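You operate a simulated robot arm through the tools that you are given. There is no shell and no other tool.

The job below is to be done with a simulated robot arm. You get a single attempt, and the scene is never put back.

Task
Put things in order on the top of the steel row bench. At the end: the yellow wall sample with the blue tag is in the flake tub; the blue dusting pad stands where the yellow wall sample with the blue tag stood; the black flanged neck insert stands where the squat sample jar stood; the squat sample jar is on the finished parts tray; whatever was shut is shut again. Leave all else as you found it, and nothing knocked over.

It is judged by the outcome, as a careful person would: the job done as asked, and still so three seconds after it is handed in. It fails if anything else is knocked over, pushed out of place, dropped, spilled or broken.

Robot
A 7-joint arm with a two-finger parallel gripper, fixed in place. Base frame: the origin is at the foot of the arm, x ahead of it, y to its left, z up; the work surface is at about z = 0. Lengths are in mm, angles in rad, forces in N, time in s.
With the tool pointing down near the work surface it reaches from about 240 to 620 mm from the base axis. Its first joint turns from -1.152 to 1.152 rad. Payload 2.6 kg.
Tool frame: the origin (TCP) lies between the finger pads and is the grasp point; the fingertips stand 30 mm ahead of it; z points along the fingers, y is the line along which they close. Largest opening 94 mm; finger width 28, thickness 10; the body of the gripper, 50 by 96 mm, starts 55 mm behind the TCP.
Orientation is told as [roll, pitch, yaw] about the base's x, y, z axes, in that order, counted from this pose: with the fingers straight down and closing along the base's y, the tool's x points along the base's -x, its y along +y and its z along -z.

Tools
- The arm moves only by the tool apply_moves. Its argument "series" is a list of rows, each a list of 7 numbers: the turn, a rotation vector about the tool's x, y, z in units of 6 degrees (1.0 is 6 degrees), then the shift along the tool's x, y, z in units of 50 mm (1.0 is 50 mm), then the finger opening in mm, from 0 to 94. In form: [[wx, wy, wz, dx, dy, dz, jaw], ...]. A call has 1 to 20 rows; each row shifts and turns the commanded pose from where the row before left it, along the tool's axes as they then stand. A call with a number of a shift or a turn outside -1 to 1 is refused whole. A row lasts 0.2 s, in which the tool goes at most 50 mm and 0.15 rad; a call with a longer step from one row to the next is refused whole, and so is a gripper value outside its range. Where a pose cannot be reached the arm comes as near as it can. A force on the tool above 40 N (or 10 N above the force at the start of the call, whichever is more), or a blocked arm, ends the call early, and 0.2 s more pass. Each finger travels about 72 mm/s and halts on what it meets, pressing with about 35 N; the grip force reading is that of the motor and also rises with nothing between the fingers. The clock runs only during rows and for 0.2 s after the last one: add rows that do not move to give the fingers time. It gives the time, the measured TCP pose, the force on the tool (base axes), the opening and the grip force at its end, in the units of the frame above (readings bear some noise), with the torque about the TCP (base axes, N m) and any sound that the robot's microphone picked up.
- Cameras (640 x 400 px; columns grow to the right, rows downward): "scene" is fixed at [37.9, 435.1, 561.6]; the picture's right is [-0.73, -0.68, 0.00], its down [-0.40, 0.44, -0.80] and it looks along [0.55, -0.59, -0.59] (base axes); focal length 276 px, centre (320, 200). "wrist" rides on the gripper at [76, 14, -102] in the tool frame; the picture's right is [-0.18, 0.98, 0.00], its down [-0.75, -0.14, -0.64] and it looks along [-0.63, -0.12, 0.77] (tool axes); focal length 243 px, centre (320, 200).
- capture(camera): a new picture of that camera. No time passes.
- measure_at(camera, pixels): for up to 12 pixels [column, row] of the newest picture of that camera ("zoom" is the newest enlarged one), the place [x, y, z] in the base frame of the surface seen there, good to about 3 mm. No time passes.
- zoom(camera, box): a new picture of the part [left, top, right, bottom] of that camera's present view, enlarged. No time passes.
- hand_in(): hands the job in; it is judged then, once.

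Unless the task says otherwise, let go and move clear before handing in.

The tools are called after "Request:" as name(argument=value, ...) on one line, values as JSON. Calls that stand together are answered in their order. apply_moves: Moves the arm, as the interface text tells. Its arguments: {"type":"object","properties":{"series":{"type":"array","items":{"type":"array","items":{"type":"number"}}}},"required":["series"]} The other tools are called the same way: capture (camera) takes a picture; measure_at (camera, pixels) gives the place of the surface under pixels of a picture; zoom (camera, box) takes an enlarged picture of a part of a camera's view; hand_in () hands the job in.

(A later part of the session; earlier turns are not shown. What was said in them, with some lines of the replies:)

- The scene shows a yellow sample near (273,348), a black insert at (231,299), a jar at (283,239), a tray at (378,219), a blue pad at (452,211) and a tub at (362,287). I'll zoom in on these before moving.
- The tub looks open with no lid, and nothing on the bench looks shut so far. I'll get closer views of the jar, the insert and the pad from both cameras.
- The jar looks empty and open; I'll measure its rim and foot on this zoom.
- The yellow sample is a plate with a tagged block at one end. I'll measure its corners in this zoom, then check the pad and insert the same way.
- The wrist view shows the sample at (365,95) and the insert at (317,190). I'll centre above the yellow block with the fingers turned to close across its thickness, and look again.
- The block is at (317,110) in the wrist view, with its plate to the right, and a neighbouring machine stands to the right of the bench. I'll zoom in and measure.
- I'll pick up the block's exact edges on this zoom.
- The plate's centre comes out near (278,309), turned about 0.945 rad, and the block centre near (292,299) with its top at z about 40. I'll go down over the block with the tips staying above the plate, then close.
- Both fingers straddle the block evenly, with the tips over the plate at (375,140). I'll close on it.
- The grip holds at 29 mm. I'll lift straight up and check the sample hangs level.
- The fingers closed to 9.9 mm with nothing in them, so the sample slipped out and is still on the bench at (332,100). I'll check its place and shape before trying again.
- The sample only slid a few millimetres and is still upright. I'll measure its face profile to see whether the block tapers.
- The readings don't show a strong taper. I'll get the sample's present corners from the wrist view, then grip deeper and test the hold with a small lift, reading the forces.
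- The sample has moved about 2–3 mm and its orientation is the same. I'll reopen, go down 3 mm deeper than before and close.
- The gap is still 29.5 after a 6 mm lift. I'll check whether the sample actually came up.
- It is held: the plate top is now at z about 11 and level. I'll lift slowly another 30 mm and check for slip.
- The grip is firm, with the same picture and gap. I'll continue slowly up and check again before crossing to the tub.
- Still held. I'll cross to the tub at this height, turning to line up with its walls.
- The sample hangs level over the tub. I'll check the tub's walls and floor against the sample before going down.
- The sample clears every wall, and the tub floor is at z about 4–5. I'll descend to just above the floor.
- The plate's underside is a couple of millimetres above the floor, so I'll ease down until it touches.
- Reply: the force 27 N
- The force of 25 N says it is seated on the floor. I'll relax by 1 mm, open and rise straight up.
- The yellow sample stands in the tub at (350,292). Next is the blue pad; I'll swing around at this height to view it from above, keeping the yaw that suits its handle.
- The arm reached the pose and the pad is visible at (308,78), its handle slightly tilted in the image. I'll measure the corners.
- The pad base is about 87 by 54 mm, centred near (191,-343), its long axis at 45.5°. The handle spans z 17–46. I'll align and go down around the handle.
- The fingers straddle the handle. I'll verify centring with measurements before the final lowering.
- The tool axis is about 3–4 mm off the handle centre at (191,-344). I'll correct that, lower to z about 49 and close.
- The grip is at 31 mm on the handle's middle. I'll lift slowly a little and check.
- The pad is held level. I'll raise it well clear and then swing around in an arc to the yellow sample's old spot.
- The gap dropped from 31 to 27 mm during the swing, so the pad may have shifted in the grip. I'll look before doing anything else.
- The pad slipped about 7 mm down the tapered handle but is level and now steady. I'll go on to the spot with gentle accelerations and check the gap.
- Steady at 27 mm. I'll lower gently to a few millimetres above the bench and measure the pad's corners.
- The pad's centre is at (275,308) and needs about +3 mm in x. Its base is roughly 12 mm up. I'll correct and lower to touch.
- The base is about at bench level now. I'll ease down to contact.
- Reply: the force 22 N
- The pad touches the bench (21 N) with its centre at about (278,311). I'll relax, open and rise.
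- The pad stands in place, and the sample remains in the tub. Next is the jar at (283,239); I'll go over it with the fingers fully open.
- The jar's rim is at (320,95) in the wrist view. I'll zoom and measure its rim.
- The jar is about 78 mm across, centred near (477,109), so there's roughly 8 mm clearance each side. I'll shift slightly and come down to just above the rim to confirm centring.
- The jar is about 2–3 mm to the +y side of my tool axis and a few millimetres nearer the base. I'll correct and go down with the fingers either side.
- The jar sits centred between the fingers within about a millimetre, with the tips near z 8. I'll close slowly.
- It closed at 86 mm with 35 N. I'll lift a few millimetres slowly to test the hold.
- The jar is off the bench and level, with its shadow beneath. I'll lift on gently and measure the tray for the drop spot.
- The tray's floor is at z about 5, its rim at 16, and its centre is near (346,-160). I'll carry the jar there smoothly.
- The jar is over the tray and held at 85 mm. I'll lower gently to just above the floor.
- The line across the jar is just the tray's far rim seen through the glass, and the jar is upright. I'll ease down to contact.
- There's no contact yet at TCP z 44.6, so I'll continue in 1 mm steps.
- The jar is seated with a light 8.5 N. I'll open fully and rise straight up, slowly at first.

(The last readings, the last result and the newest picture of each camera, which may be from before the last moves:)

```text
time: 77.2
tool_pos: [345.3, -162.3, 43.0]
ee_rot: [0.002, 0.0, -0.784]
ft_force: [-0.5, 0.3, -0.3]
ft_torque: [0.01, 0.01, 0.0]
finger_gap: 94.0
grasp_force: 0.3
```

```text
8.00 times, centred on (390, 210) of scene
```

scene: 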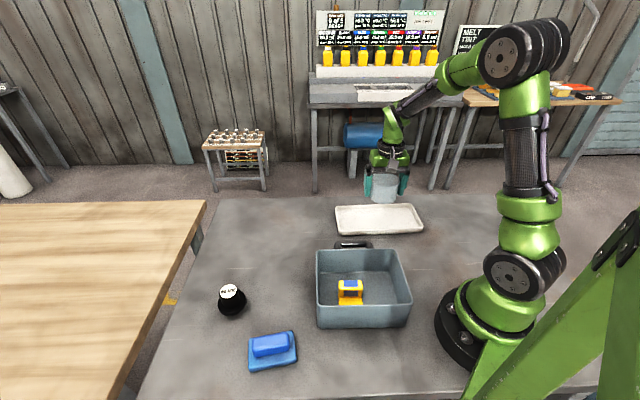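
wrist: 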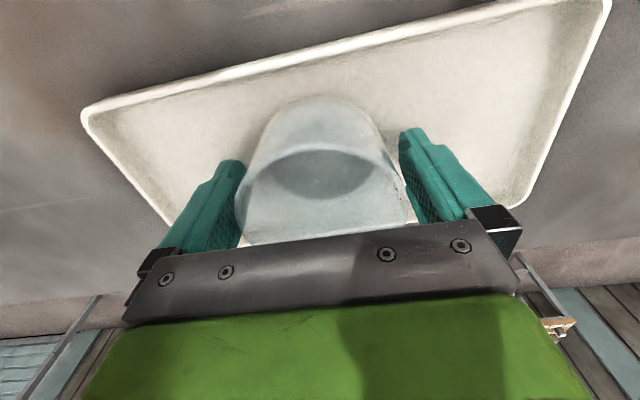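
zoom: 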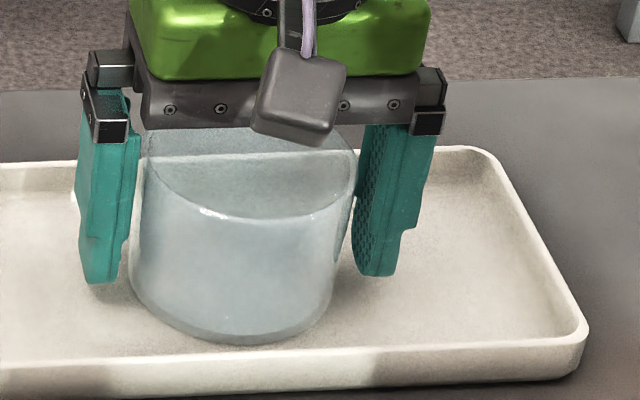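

Both fingers are clear of the glass. I'll rise straight up.

Request:
apply_moves(series=[[0, 0, 0, 0, 0, -0.1, 94], [0, 0, 0, 0, 0, -0.2, 94], [0, 0, 0, 0, 0, -0.3, 94], [0, 0, 0, 0, 0, -0.5, 94], [0, 0, 0, 0, 0, -0.7, 94], [0, 0, 0, 0, 0, -0.7, 94], [0, 0, 0, 0, 0, -0.4, 94], [0, 0, 0, 0, 0, 0, 94]])

Request:
capture(camera="wrist")

Request:
capture(camera="scene")

```text
time: 79.0
tool_pos: [342.4, -161.7, 187.7]
ee_rot: [-0.001, -0.001, -0.782]
ft_force: [0.6, 0.2, 0.0]
ft_torque: [0.0, -0.01, -0.05]
finger_gap: 94.2
grasp_force: 0.0
```

```text
taken
```

wrist: 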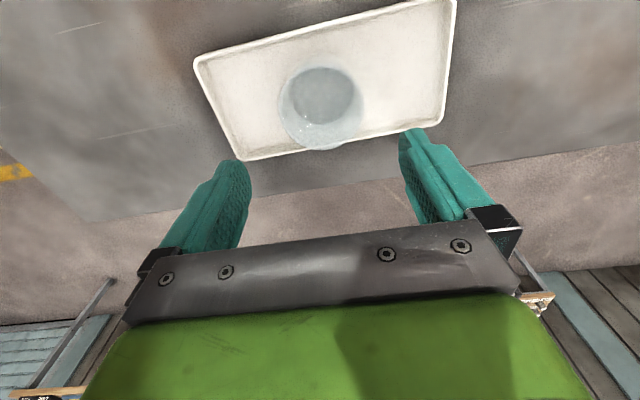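

```text
taken
```

scene: 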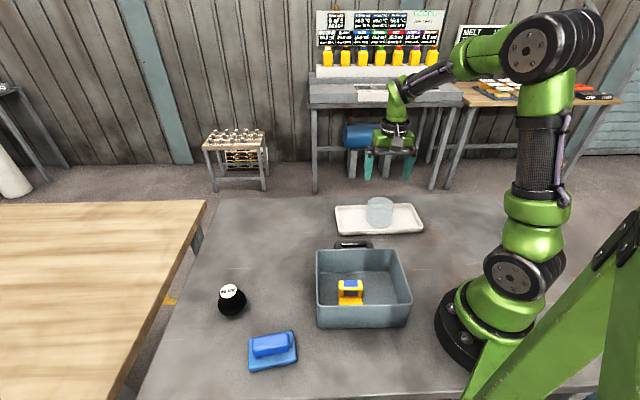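

The jar stands upright on the tray at (379,212). Now I'll go to the black insert at (231,299).

Request:
apply_moves(series=[[0, 0, 0, 0.43, 0.581, 0, 94], [0, 0, 0, 0.43, 0.581, 0, 94], [0, 0, 0, 0.43, 0.581, 0, 94], [0, 0, 0, 0.43, 0.581, 0, 94], [0, 0, 0, 0.43, 0.581, 0, 94], [0, 0, 0, 0.43, 0.581, 0, 94], [0, 0, 0, 0.43, 0.581, 0, 94], [0, 0, 0, 0.43, 0.581, 0, 94], [0, 0, 0, 0.43, 0.581, 0, 94], [0, 0, 0, 0.43, 0.581, 0, 94], [0, 0, 0, 0.43, 0.581, 0, 94], [0, 0, 0, 0.43, 0.581, 0, 94], [0, 0, 0, 0.43, 0.581, 0, 94], [0, 0, 0, 0, 0, 0, 94]])

Request:
apply_moves(series=[[0, 0, -0.9, 0, 0, 0, 80], [0, 0, -0.9, 0, 0, 0, 70], [0, 0, -0.9, 0, 0, 0, 70], [0, 0, -0.9, 0, 0, 0, 70], [0, 0, -0.9, 0, 0, 0, 70], [0, 0, -0.9, 0, 0, 0, 70], [0, 0, -0.9, 0, 0, 0, 70], [0, 0, -0.9, 0, 0, 0, 70], [0, 0, -0.9, 0, 0, 0, 70], [0, 0, -0.9, 0, 0, 0, 70], [0, 0, -0.9, 0, 0, 0, 70], [0, 0, -0.9, 0, 0, 0, 70], [0, 0, -0.5, 0, 0, 0, 70], [0, 0, 0, 0, 0, 0, 70]])

Request:
capture(camera="wrist")

Request:
capture(camera="scene")

```text
time: 82.0
tool_pos: [413.9, 298.7, 184.6]
ee_rot: [-0.001, -0.001, -0.784]
ft_force: [-0.6, -0.1, 0.1]
ft_torque: [0.01, 0.0, -0.04]
finger_gap: 94.4
grasp_force: 0.1
```

```text
time: 85.0
tool_pos: [413.8, 301.2, 188.3]
ee_rot: [-0.001, 0.0, 0.4]
ft_force: [0.0, 0.3, -0.3]
ft_torque: [0.0, -0.01, -0.03]
finger_gap: 69.9
grasp_force: 0.0
```

```text
taken
```

wrist: 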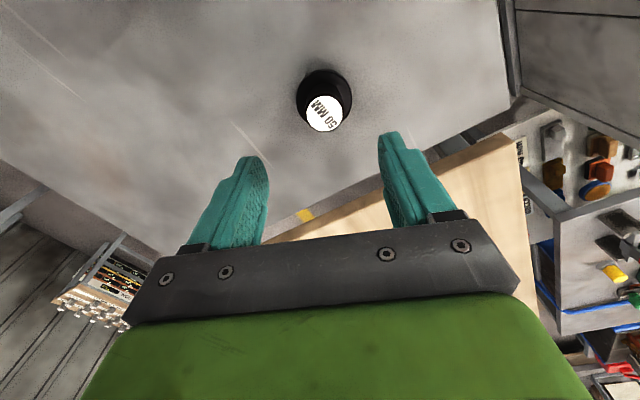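

```text
taken
```

scene: 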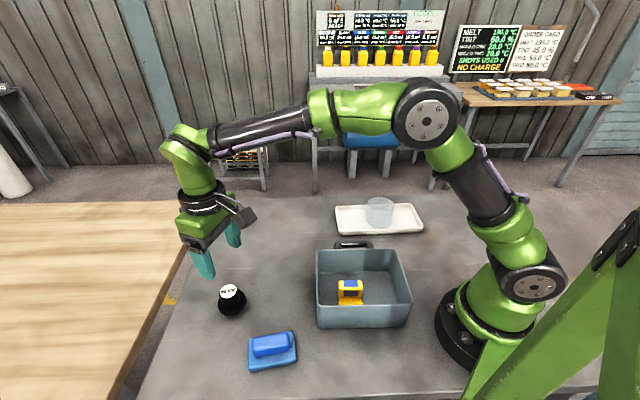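

The insert is at (323,98) in the wrist view with its label at (325,113). I'll zoom in and measure the top, neck and flange.

Request:
zoom(camera="wrist", box=[280, 50, 370, 150])

Request:
measure_at(camera="wrist", pixels=[[325, 113], [308, 112], [342, 112], [325, 98], [325, 130], [299, 95], [349, 92], [322, 71], [323, 80], [325, 92]])

Request:
zoom(camera="scene", box=[206, 274, 256, 324])

Request:
measure_at(camera="zoom", pixels=[[300, 140], [230, 140], [370, 140], [310, 90], [310, 190], [310, 250], [310, 300], [310, 340], [210, 260], [430, 220], [260, 240], [360, 220]])

```text
4.00 times, centred on (325, 100) of wrist
```

zoom: 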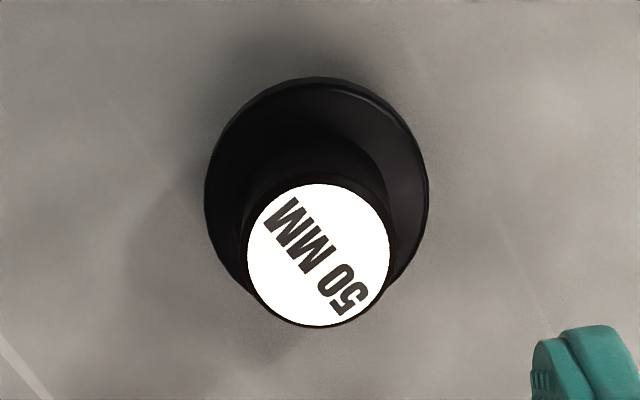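

```text
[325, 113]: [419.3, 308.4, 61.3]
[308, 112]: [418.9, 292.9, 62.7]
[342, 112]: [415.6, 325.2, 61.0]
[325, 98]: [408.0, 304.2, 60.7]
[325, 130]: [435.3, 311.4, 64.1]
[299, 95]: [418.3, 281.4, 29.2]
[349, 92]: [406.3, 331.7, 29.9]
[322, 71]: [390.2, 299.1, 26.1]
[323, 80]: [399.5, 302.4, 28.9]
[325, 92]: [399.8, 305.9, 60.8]
```

```text
8.00 times, centred on (231, 299) of scene
```

zoom: 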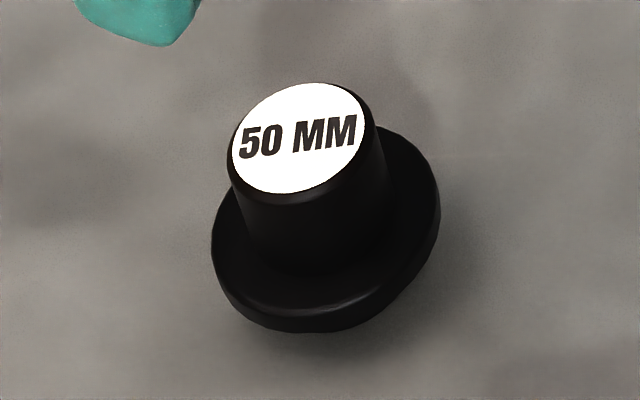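

```text
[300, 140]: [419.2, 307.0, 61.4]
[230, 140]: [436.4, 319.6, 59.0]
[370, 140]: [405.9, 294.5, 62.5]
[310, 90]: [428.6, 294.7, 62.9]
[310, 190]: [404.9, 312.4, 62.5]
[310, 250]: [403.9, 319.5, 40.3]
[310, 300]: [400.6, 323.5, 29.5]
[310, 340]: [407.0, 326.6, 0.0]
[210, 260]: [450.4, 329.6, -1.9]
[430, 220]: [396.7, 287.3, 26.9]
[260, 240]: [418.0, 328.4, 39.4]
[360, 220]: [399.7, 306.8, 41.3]
```

The insert's flange sits at z about 20–29 with a neck up to z 62 on axis (419,308). I'll grip the neck above the flange, coming to just above it first.

Request:
apply_moves(series=[[0, 0, 0, -0.164, 0.082, 0.3, 70], [0, 0, 0, 0, 0, 0.5, 70], [0, 0, 0, 0, 0, 0.5, 70], [0, 0, 0, 0, 0, 0.4, 70], [0, 0, 0, 0, 0, 0, 70], [0, 0, 0, 0, 0, 0, 70]])

Request:
capture(camera="wrist")

Request:
zoom(camera="scene", box=[180, 240, 280, 330])

```text
time: 86.4
tool_pos: [420.2, 309.2, 103.6]
ee_rot: [0.0, 0.0, 0.399]
ft_force: [0.3, -0.5, 0.0]
ft_torque: [-0.01, -0.01, 0.02]
finger_gap: 70.0
grasp_force: 0.1
```

```text
taken
```

wrist: 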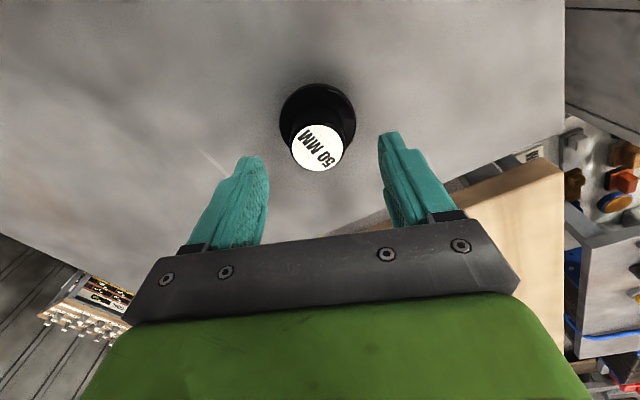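

```text
4.44 times, centred on (230, 285) of scene
```

zoom: 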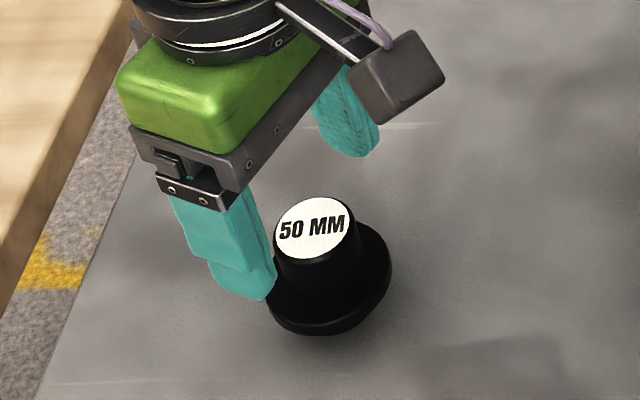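

The label centre at (317,148) is almost on the tool axis (320,150). I'll correct 1.5 mm, lower to grip the neck just above the flange and close.

Request:
apply_moves(series=[[0, 0, 0, 0, -0.03, 0.2, 70], [0, 0, 0, 0, 0, 0.3, 70], [0, 0, 0, 0, 0, 0.2, 66], [0, 0, 0, 0, 0, 0.09, 60], [0, 0, 0, 0, 0, 0, 56], [0, 0, 0, 0, 0, 0, 56]])

Request:
capture(camera="wrist")

Request:
zoom(camera="scene", box=[190, 260, 270, 330])

```text
time: 87.8
tool_pos: [420.6, 306.9, 64.3]
ee_rot: [0.0, -0.001, 0.4]
ft_force: [0.7, -0.2, 0.2]
ft_torque: [0.01, 0.01, 0.01]
finger_gap: 55.9
grasp_force: 0.0
```

```text
taken
```

wrist: 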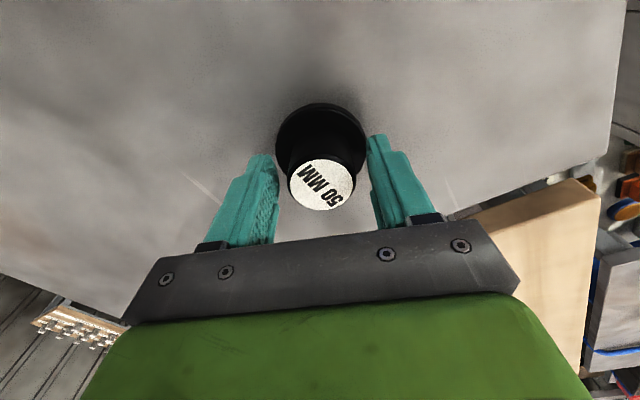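

```text
5.71 times, centred on (230, 295) of scene
```

zoom: 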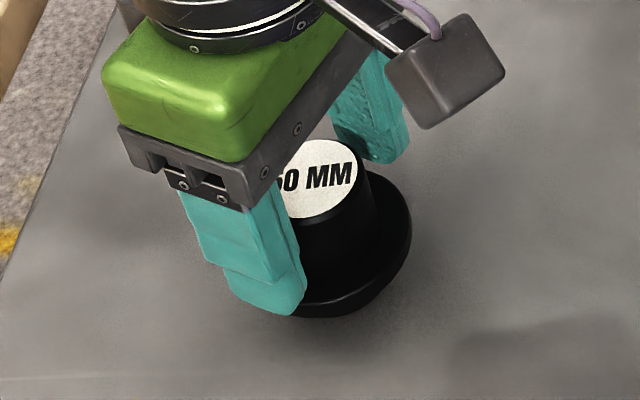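

The fingers straddle the neck evenly above the flange. I'll close.

Request:
apply_moves(series=[[0, 0, 0, 0, 0, 0.04, 52], [0, 0, 0, 0, 0, 0, 46], [0, 0, 0, 0, 0, 0, 40], [0, 0, 0, 0, 0, 0, 34], [0, 0, 0, 0, 0, 0, 26], [0, 0, 0, 0, 0, 0, 16], [0, 0, 0, 0, 0, 0, 16]])

Request:
apply_moves(series=[[0, 0, 0, 0, 0, -0.03, 16], [0, 0, 0, 0, 0, -0.06, 16], [0, 0, 0, 0, 0, -0.06, 16], [0, 0, 0, 0, 0, -0.03, 16], [0, 0, 0, 0, 0, 0, 16]])

Request:
capture(camera="wrist")

Request:
zoom(camera="scene", box=[190, 260, 270, 330])

```text
time: 89.4
tool_pos: [420.5, 306.5, 62.4]
ee_rot: [-0.001, 0.0, 0.4]
ft_force: [0.2, -0.3, 0.8]
ft_torque: [0.04, -0.03, -0.02]
finger_gap: 37.2
grasp_force: 34.9
```

```text
time: 90.6
tool_pos: [420.8, 307.9, 69.2]
ee_rot: [0.0, 0.001, 0.4]
ft_force: [0.1, 0.3, -1.3]
ft_torque: [-0.03, 0.04, 0.01]
finger_gap: 37.0
grasp_force: 34.9
```

```text
taken
```

wrist: 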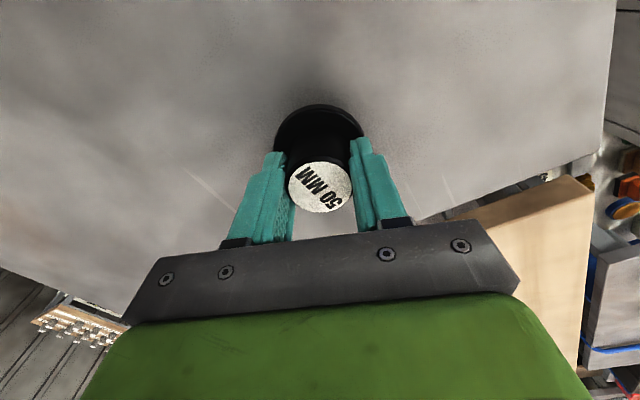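

```text
5.71 times, centred on (230, 295) of scene
```

zoom: 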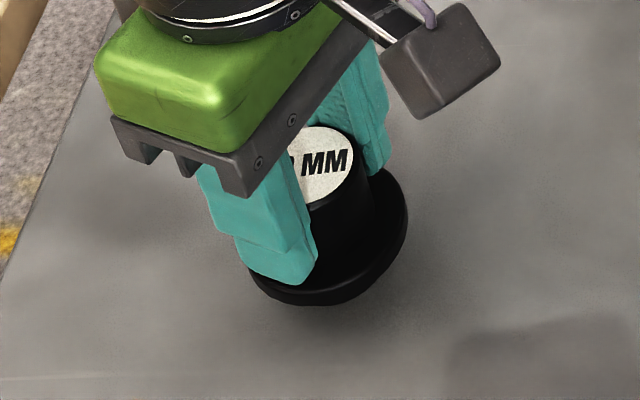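

The insert is held and off the bench. I'll raise it a little more and carry it low and slowly to where the jar stood, near (476,110).

Request:
apply_moves(series=[[0, 0, 0, 0, 0, -0.06, 16], [0, 0, 0, 0, 0, -0.08, 16], [0, 0, 0, 0, 0, -0.06, 16], [0, 0, 0, 0, 0, 0, 16], [0, 0, 0, 0.01, -0.081, 0, 16], [0, 0, 0, 0.025, -0.204, 0, 16], [0, 0, 0, 0.038, -0.305, 0, 16], [0, 0, 0, 0.045, -0.366, 0, 16], [0, 0, 0, 0.048, -0.387, 0, 16], [0, 0, 0, 0.048, -0.387, 0, 16], [0, 0, 0, 0.048, -0.387, 0, 16], [0, 0, 0, 0.048, -0.387, 0, 16], [0, 0, 0, 0.048, -0.387, 0, 16], [0, 0, 0, 0.045, -0.366, 0, 16], [0, 0, 0, 0.04, -0.326, 0, 16], [0, 0, 0, 0.03, -0.244, 0, 16], [0, 0, 0, 0.02, -0.163, 0, 16], [0, 0, 0, 0.01, -0.081, 0, 16], [0, 0, 0, 0, 0, 0, 16]])

Request:
capture(camera="wrist")

Request:
capture(camera="scene")

Request:
zoom(camera="scene", box=[240, 190, 330, 270])

```text
time: 94.6
tool_pos: [474.4, 109.9, 80.8]
ee_rot: [-0.001, 0.001, 0.399]
ft_force: [0.7, 0.0, -1.8]
ft_torque: [0.01, 0.04, 0.02]
finger_gap: 36.8
grasp_force: 35.3
```

```text
taken
```

wrist: 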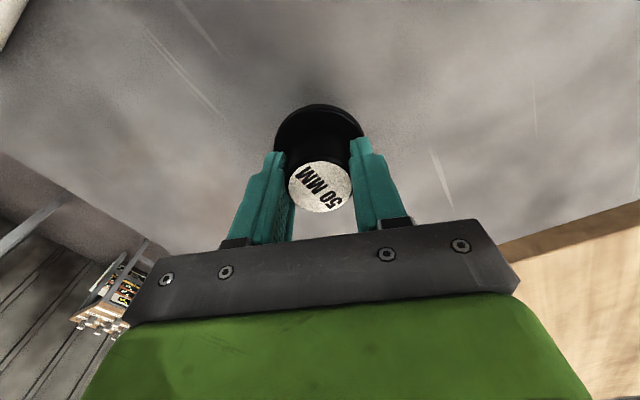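

```text
taken
```

scene: 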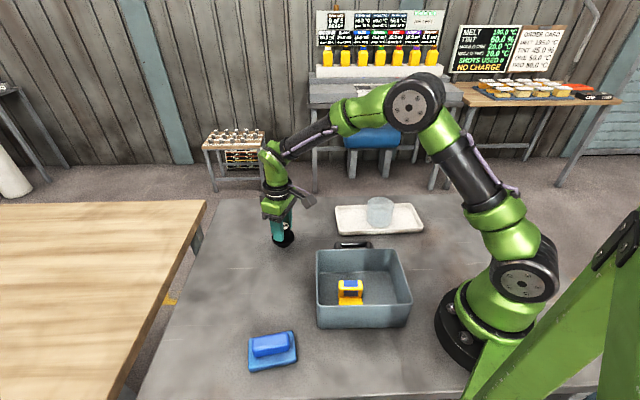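

```text
5.00 times, centred on (285, 230) of scene
```

zoom: 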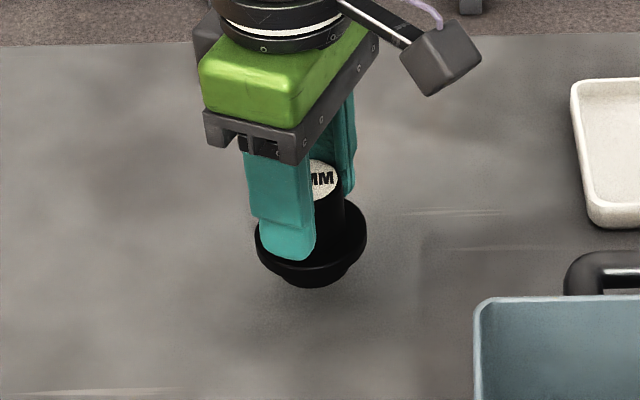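

The insert has a small spigot under its flange, as expected, and it is about 18 mm up at (474,110). I'll lower it slowly.

Request:
apply_moves(series=[[0, 0, 0, -0.03, 0, 0.04, 16], [0, 0, 0, 0, 0, 0.08, 16], [0, 0, 0, 0, 0, 0.08, 16], [0, 0, 0, 0, 0, 0.06, 16], [0, 0, 0, 0, 0, 0.04, 16], [0, 0, 0, 0, 0, 0.02, 16], [0, 0, 0, 0, 0, 0, 16]])

Request:
zoom(camera="scene", box=[240, 190, 330, 270])

```text
time: 96.2
tool_pos: [477.6, 110.8, 65.0]
ee_rot: [-0.001, 0.0, 0.401]
ft_force: [-0.5, 0.7, -1.4]
ft_torque: [0.01, -0.03, -0.02]
finger_gap: 37.2
grasp_force: 35.1
```

```text
5.00 times, centred on (285, 230) of scene
```

zoom: 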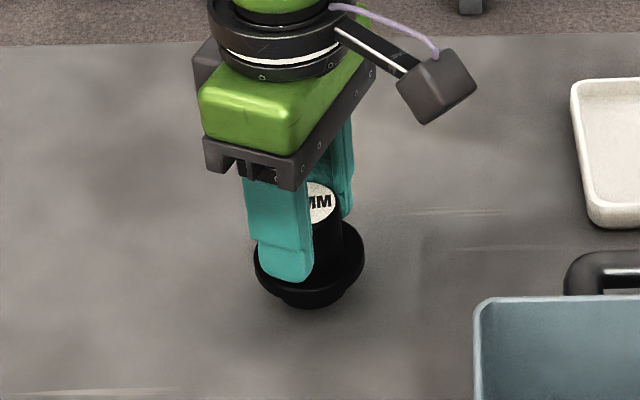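

Request:
apply_moves(series=[[0, 0, 0, 0, 0, 0.02, 16], [0, 0, 0, 0, 0, 0.02, 16], [0, 0, 0, 0, 0, 0, 16]])

```text
time: 97.0
tool_pos: [478.0, 110.1, 62.1]
ee_rot: [0.0, -0.001, 0.4]
ft_force: [0.3, 0.8, -2.2]
ft_torque: [-0.03, 0.0, 0.04]
finger_gap: 37.1
grasp_force: 35.3
```

No contact yet at z 62.1, so another millimetre or so.

Request:
apply_moves(series=[[0, 0, 0, 0, 0, 0.015, 16], [0, 0, 0, 0, 0, 0.015, 16], [0, 0, 0, 0, 0, 0, 16]])

Request:
zoom(camera="scene", box=[240, 190, 330, 270])

```text
time: 97.8
tool_pos: [477.1, 111.2, 62.4]
ee_rot: [-0.001, -0.003, 0.399]
ft_force: [-3.2, 0.5, 10.0]
ft_torque: [0.12, 0.29, 0.03]
finger_gap: 37.2
grasp_force: 35.1
```

```text
5.00 times, centred on (285, 230) of scene
```

zoom: 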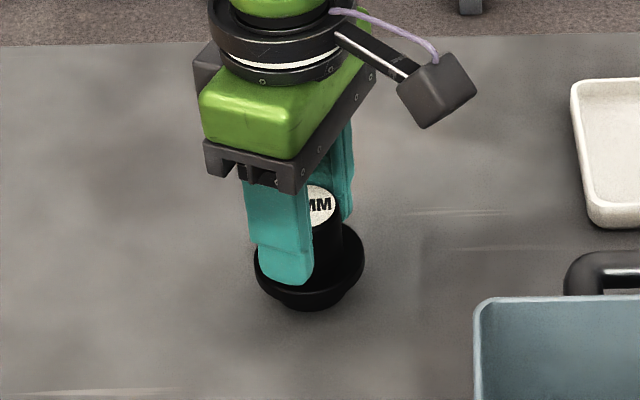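

The insert is seated with a light force. I'll open and rise straight up.

Request:
apply_moves(series=[[0, 0, 0, 0, 0, 0, 40], [0, 0, 0, 0, 0, 0, 50], [0, 0, 0, 0, 0, 0, 62], [0, 0, 0, 0, 0, 0, 62], [0, 0, 0, 0, 0, -0.2, 62], [0, 0, 0, 0, 0, -0.4, 62], [0, 0, 0, 0, 0, -0.7, 62], [0, 0, 0, 0, 0, -0.8, 62], [0, 0, 0, 0, 0, -0.5, 62], [0, 0, 0, 0, 0, 0, 62]])

Request:
capture(camera="wrist")

Request:
capture(camera="scene")

```text
time: 100.0
tool_pos: [476.7, 113.0, 191.4]
ee_rot: [0.0, -0.001, 0.399]
ft_force: [-0.4, 0.7, 0.6]
ft_torque: [0.0, 0.0, -0.04]
finger_gap: 62.0
grasp_force: 0.1
```

```text
taken
```

wrist: 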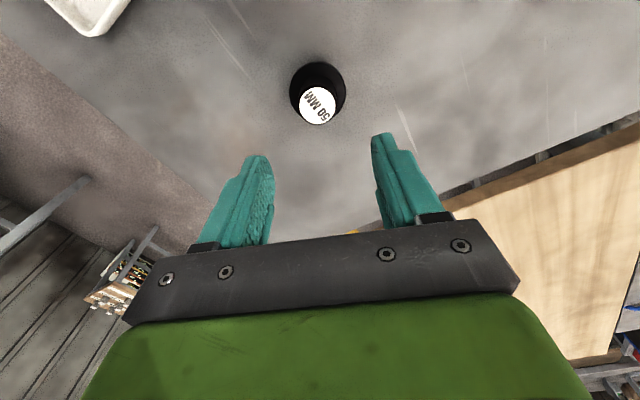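

```text
taken
```

scene: 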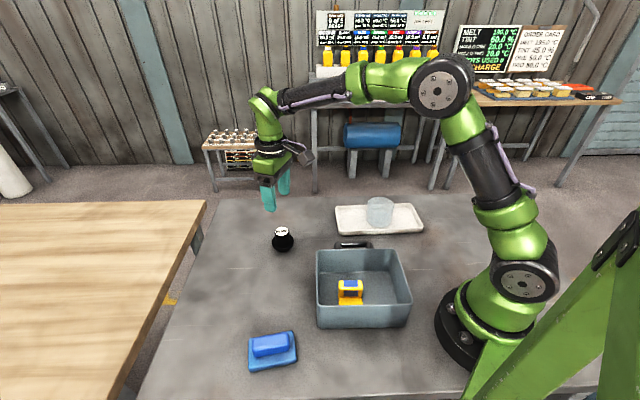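

The insert stands at (283,239), exactly where the jar's image was. I'll take a last look at everything up close.

Request:
zoom(camera="scene", box=[240, 190, 440, 320])

Request:
measure_at(camera="scene", pixels=[[281, 231], [283, 250], [317, 253], [318, 306], [410, 303], [337, 208], [341, 232], [421, 229], [350, 284], [271, 345]])

Request:
zoom(camera="scene", box=[220, 260, 420, 380])

```text
3.08 times, centred on (340, 255) of scene
```

zoom: 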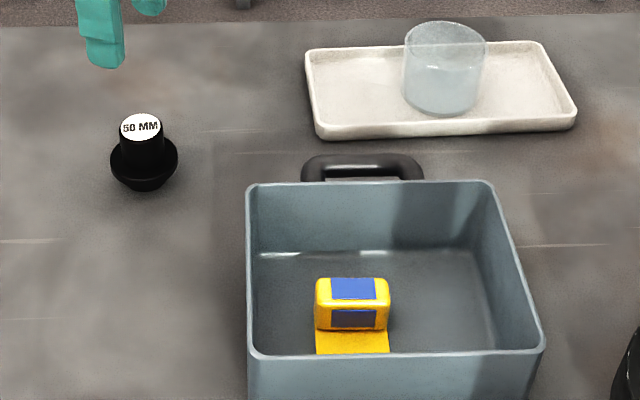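

```text
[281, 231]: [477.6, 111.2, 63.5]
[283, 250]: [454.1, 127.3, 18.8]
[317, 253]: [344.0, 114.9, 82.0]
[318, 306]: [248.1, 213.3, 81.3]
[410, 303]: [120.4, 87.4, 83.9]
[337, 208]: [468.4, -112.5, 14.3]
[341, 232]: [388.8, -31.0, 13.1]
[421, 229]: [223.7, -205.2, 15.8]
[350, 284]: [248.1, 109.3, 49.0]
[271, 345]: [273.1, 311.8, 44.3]
```

```text
3.20 times, centred on (320, 320) of scene
```

zoom: 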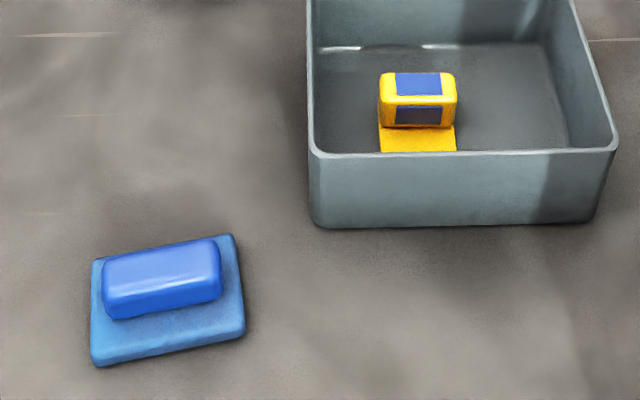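

The yellow sample stands in the tub, the pad is on its old spot at about (278,311), the insert is at (477,111) where the jar stood, and the jar is upright on the tray. The tub and tray have not moved, nothing was shut to begin with, and the arm is clear, so I'm handing in.

Request:
hand_in()

```text
The job is handed in.
```

The bench is set out as you asked, and I've handed the job in. I haven't seen a verdict.

| Item | Where it is now |
|---|---|
| Yellow wall sample with the blue tag | Upright in the flake tub |
| Blue dusting pad | On the sample's old spot, within about 2 mm |
| Squat sample jar | Upright on the finished parts tray |
| Black flanged neck insert | Where the jar stood, within about 2–3 mm |

- **Yellow sample:** my first grip slipped while lifting, and it slid 2–3 mm on the bench without tipping. The second, slower lift held.
- **Blue pad:** it slid about 7 mm down in the grip while being carried, but stayed level and was set down under control.
- **Everything else:** the tub and tray measured the same at the end as at the start. I saw nothing on the bench that was shut, so there was nothing to close. The arm was clear of everything when I handed in.
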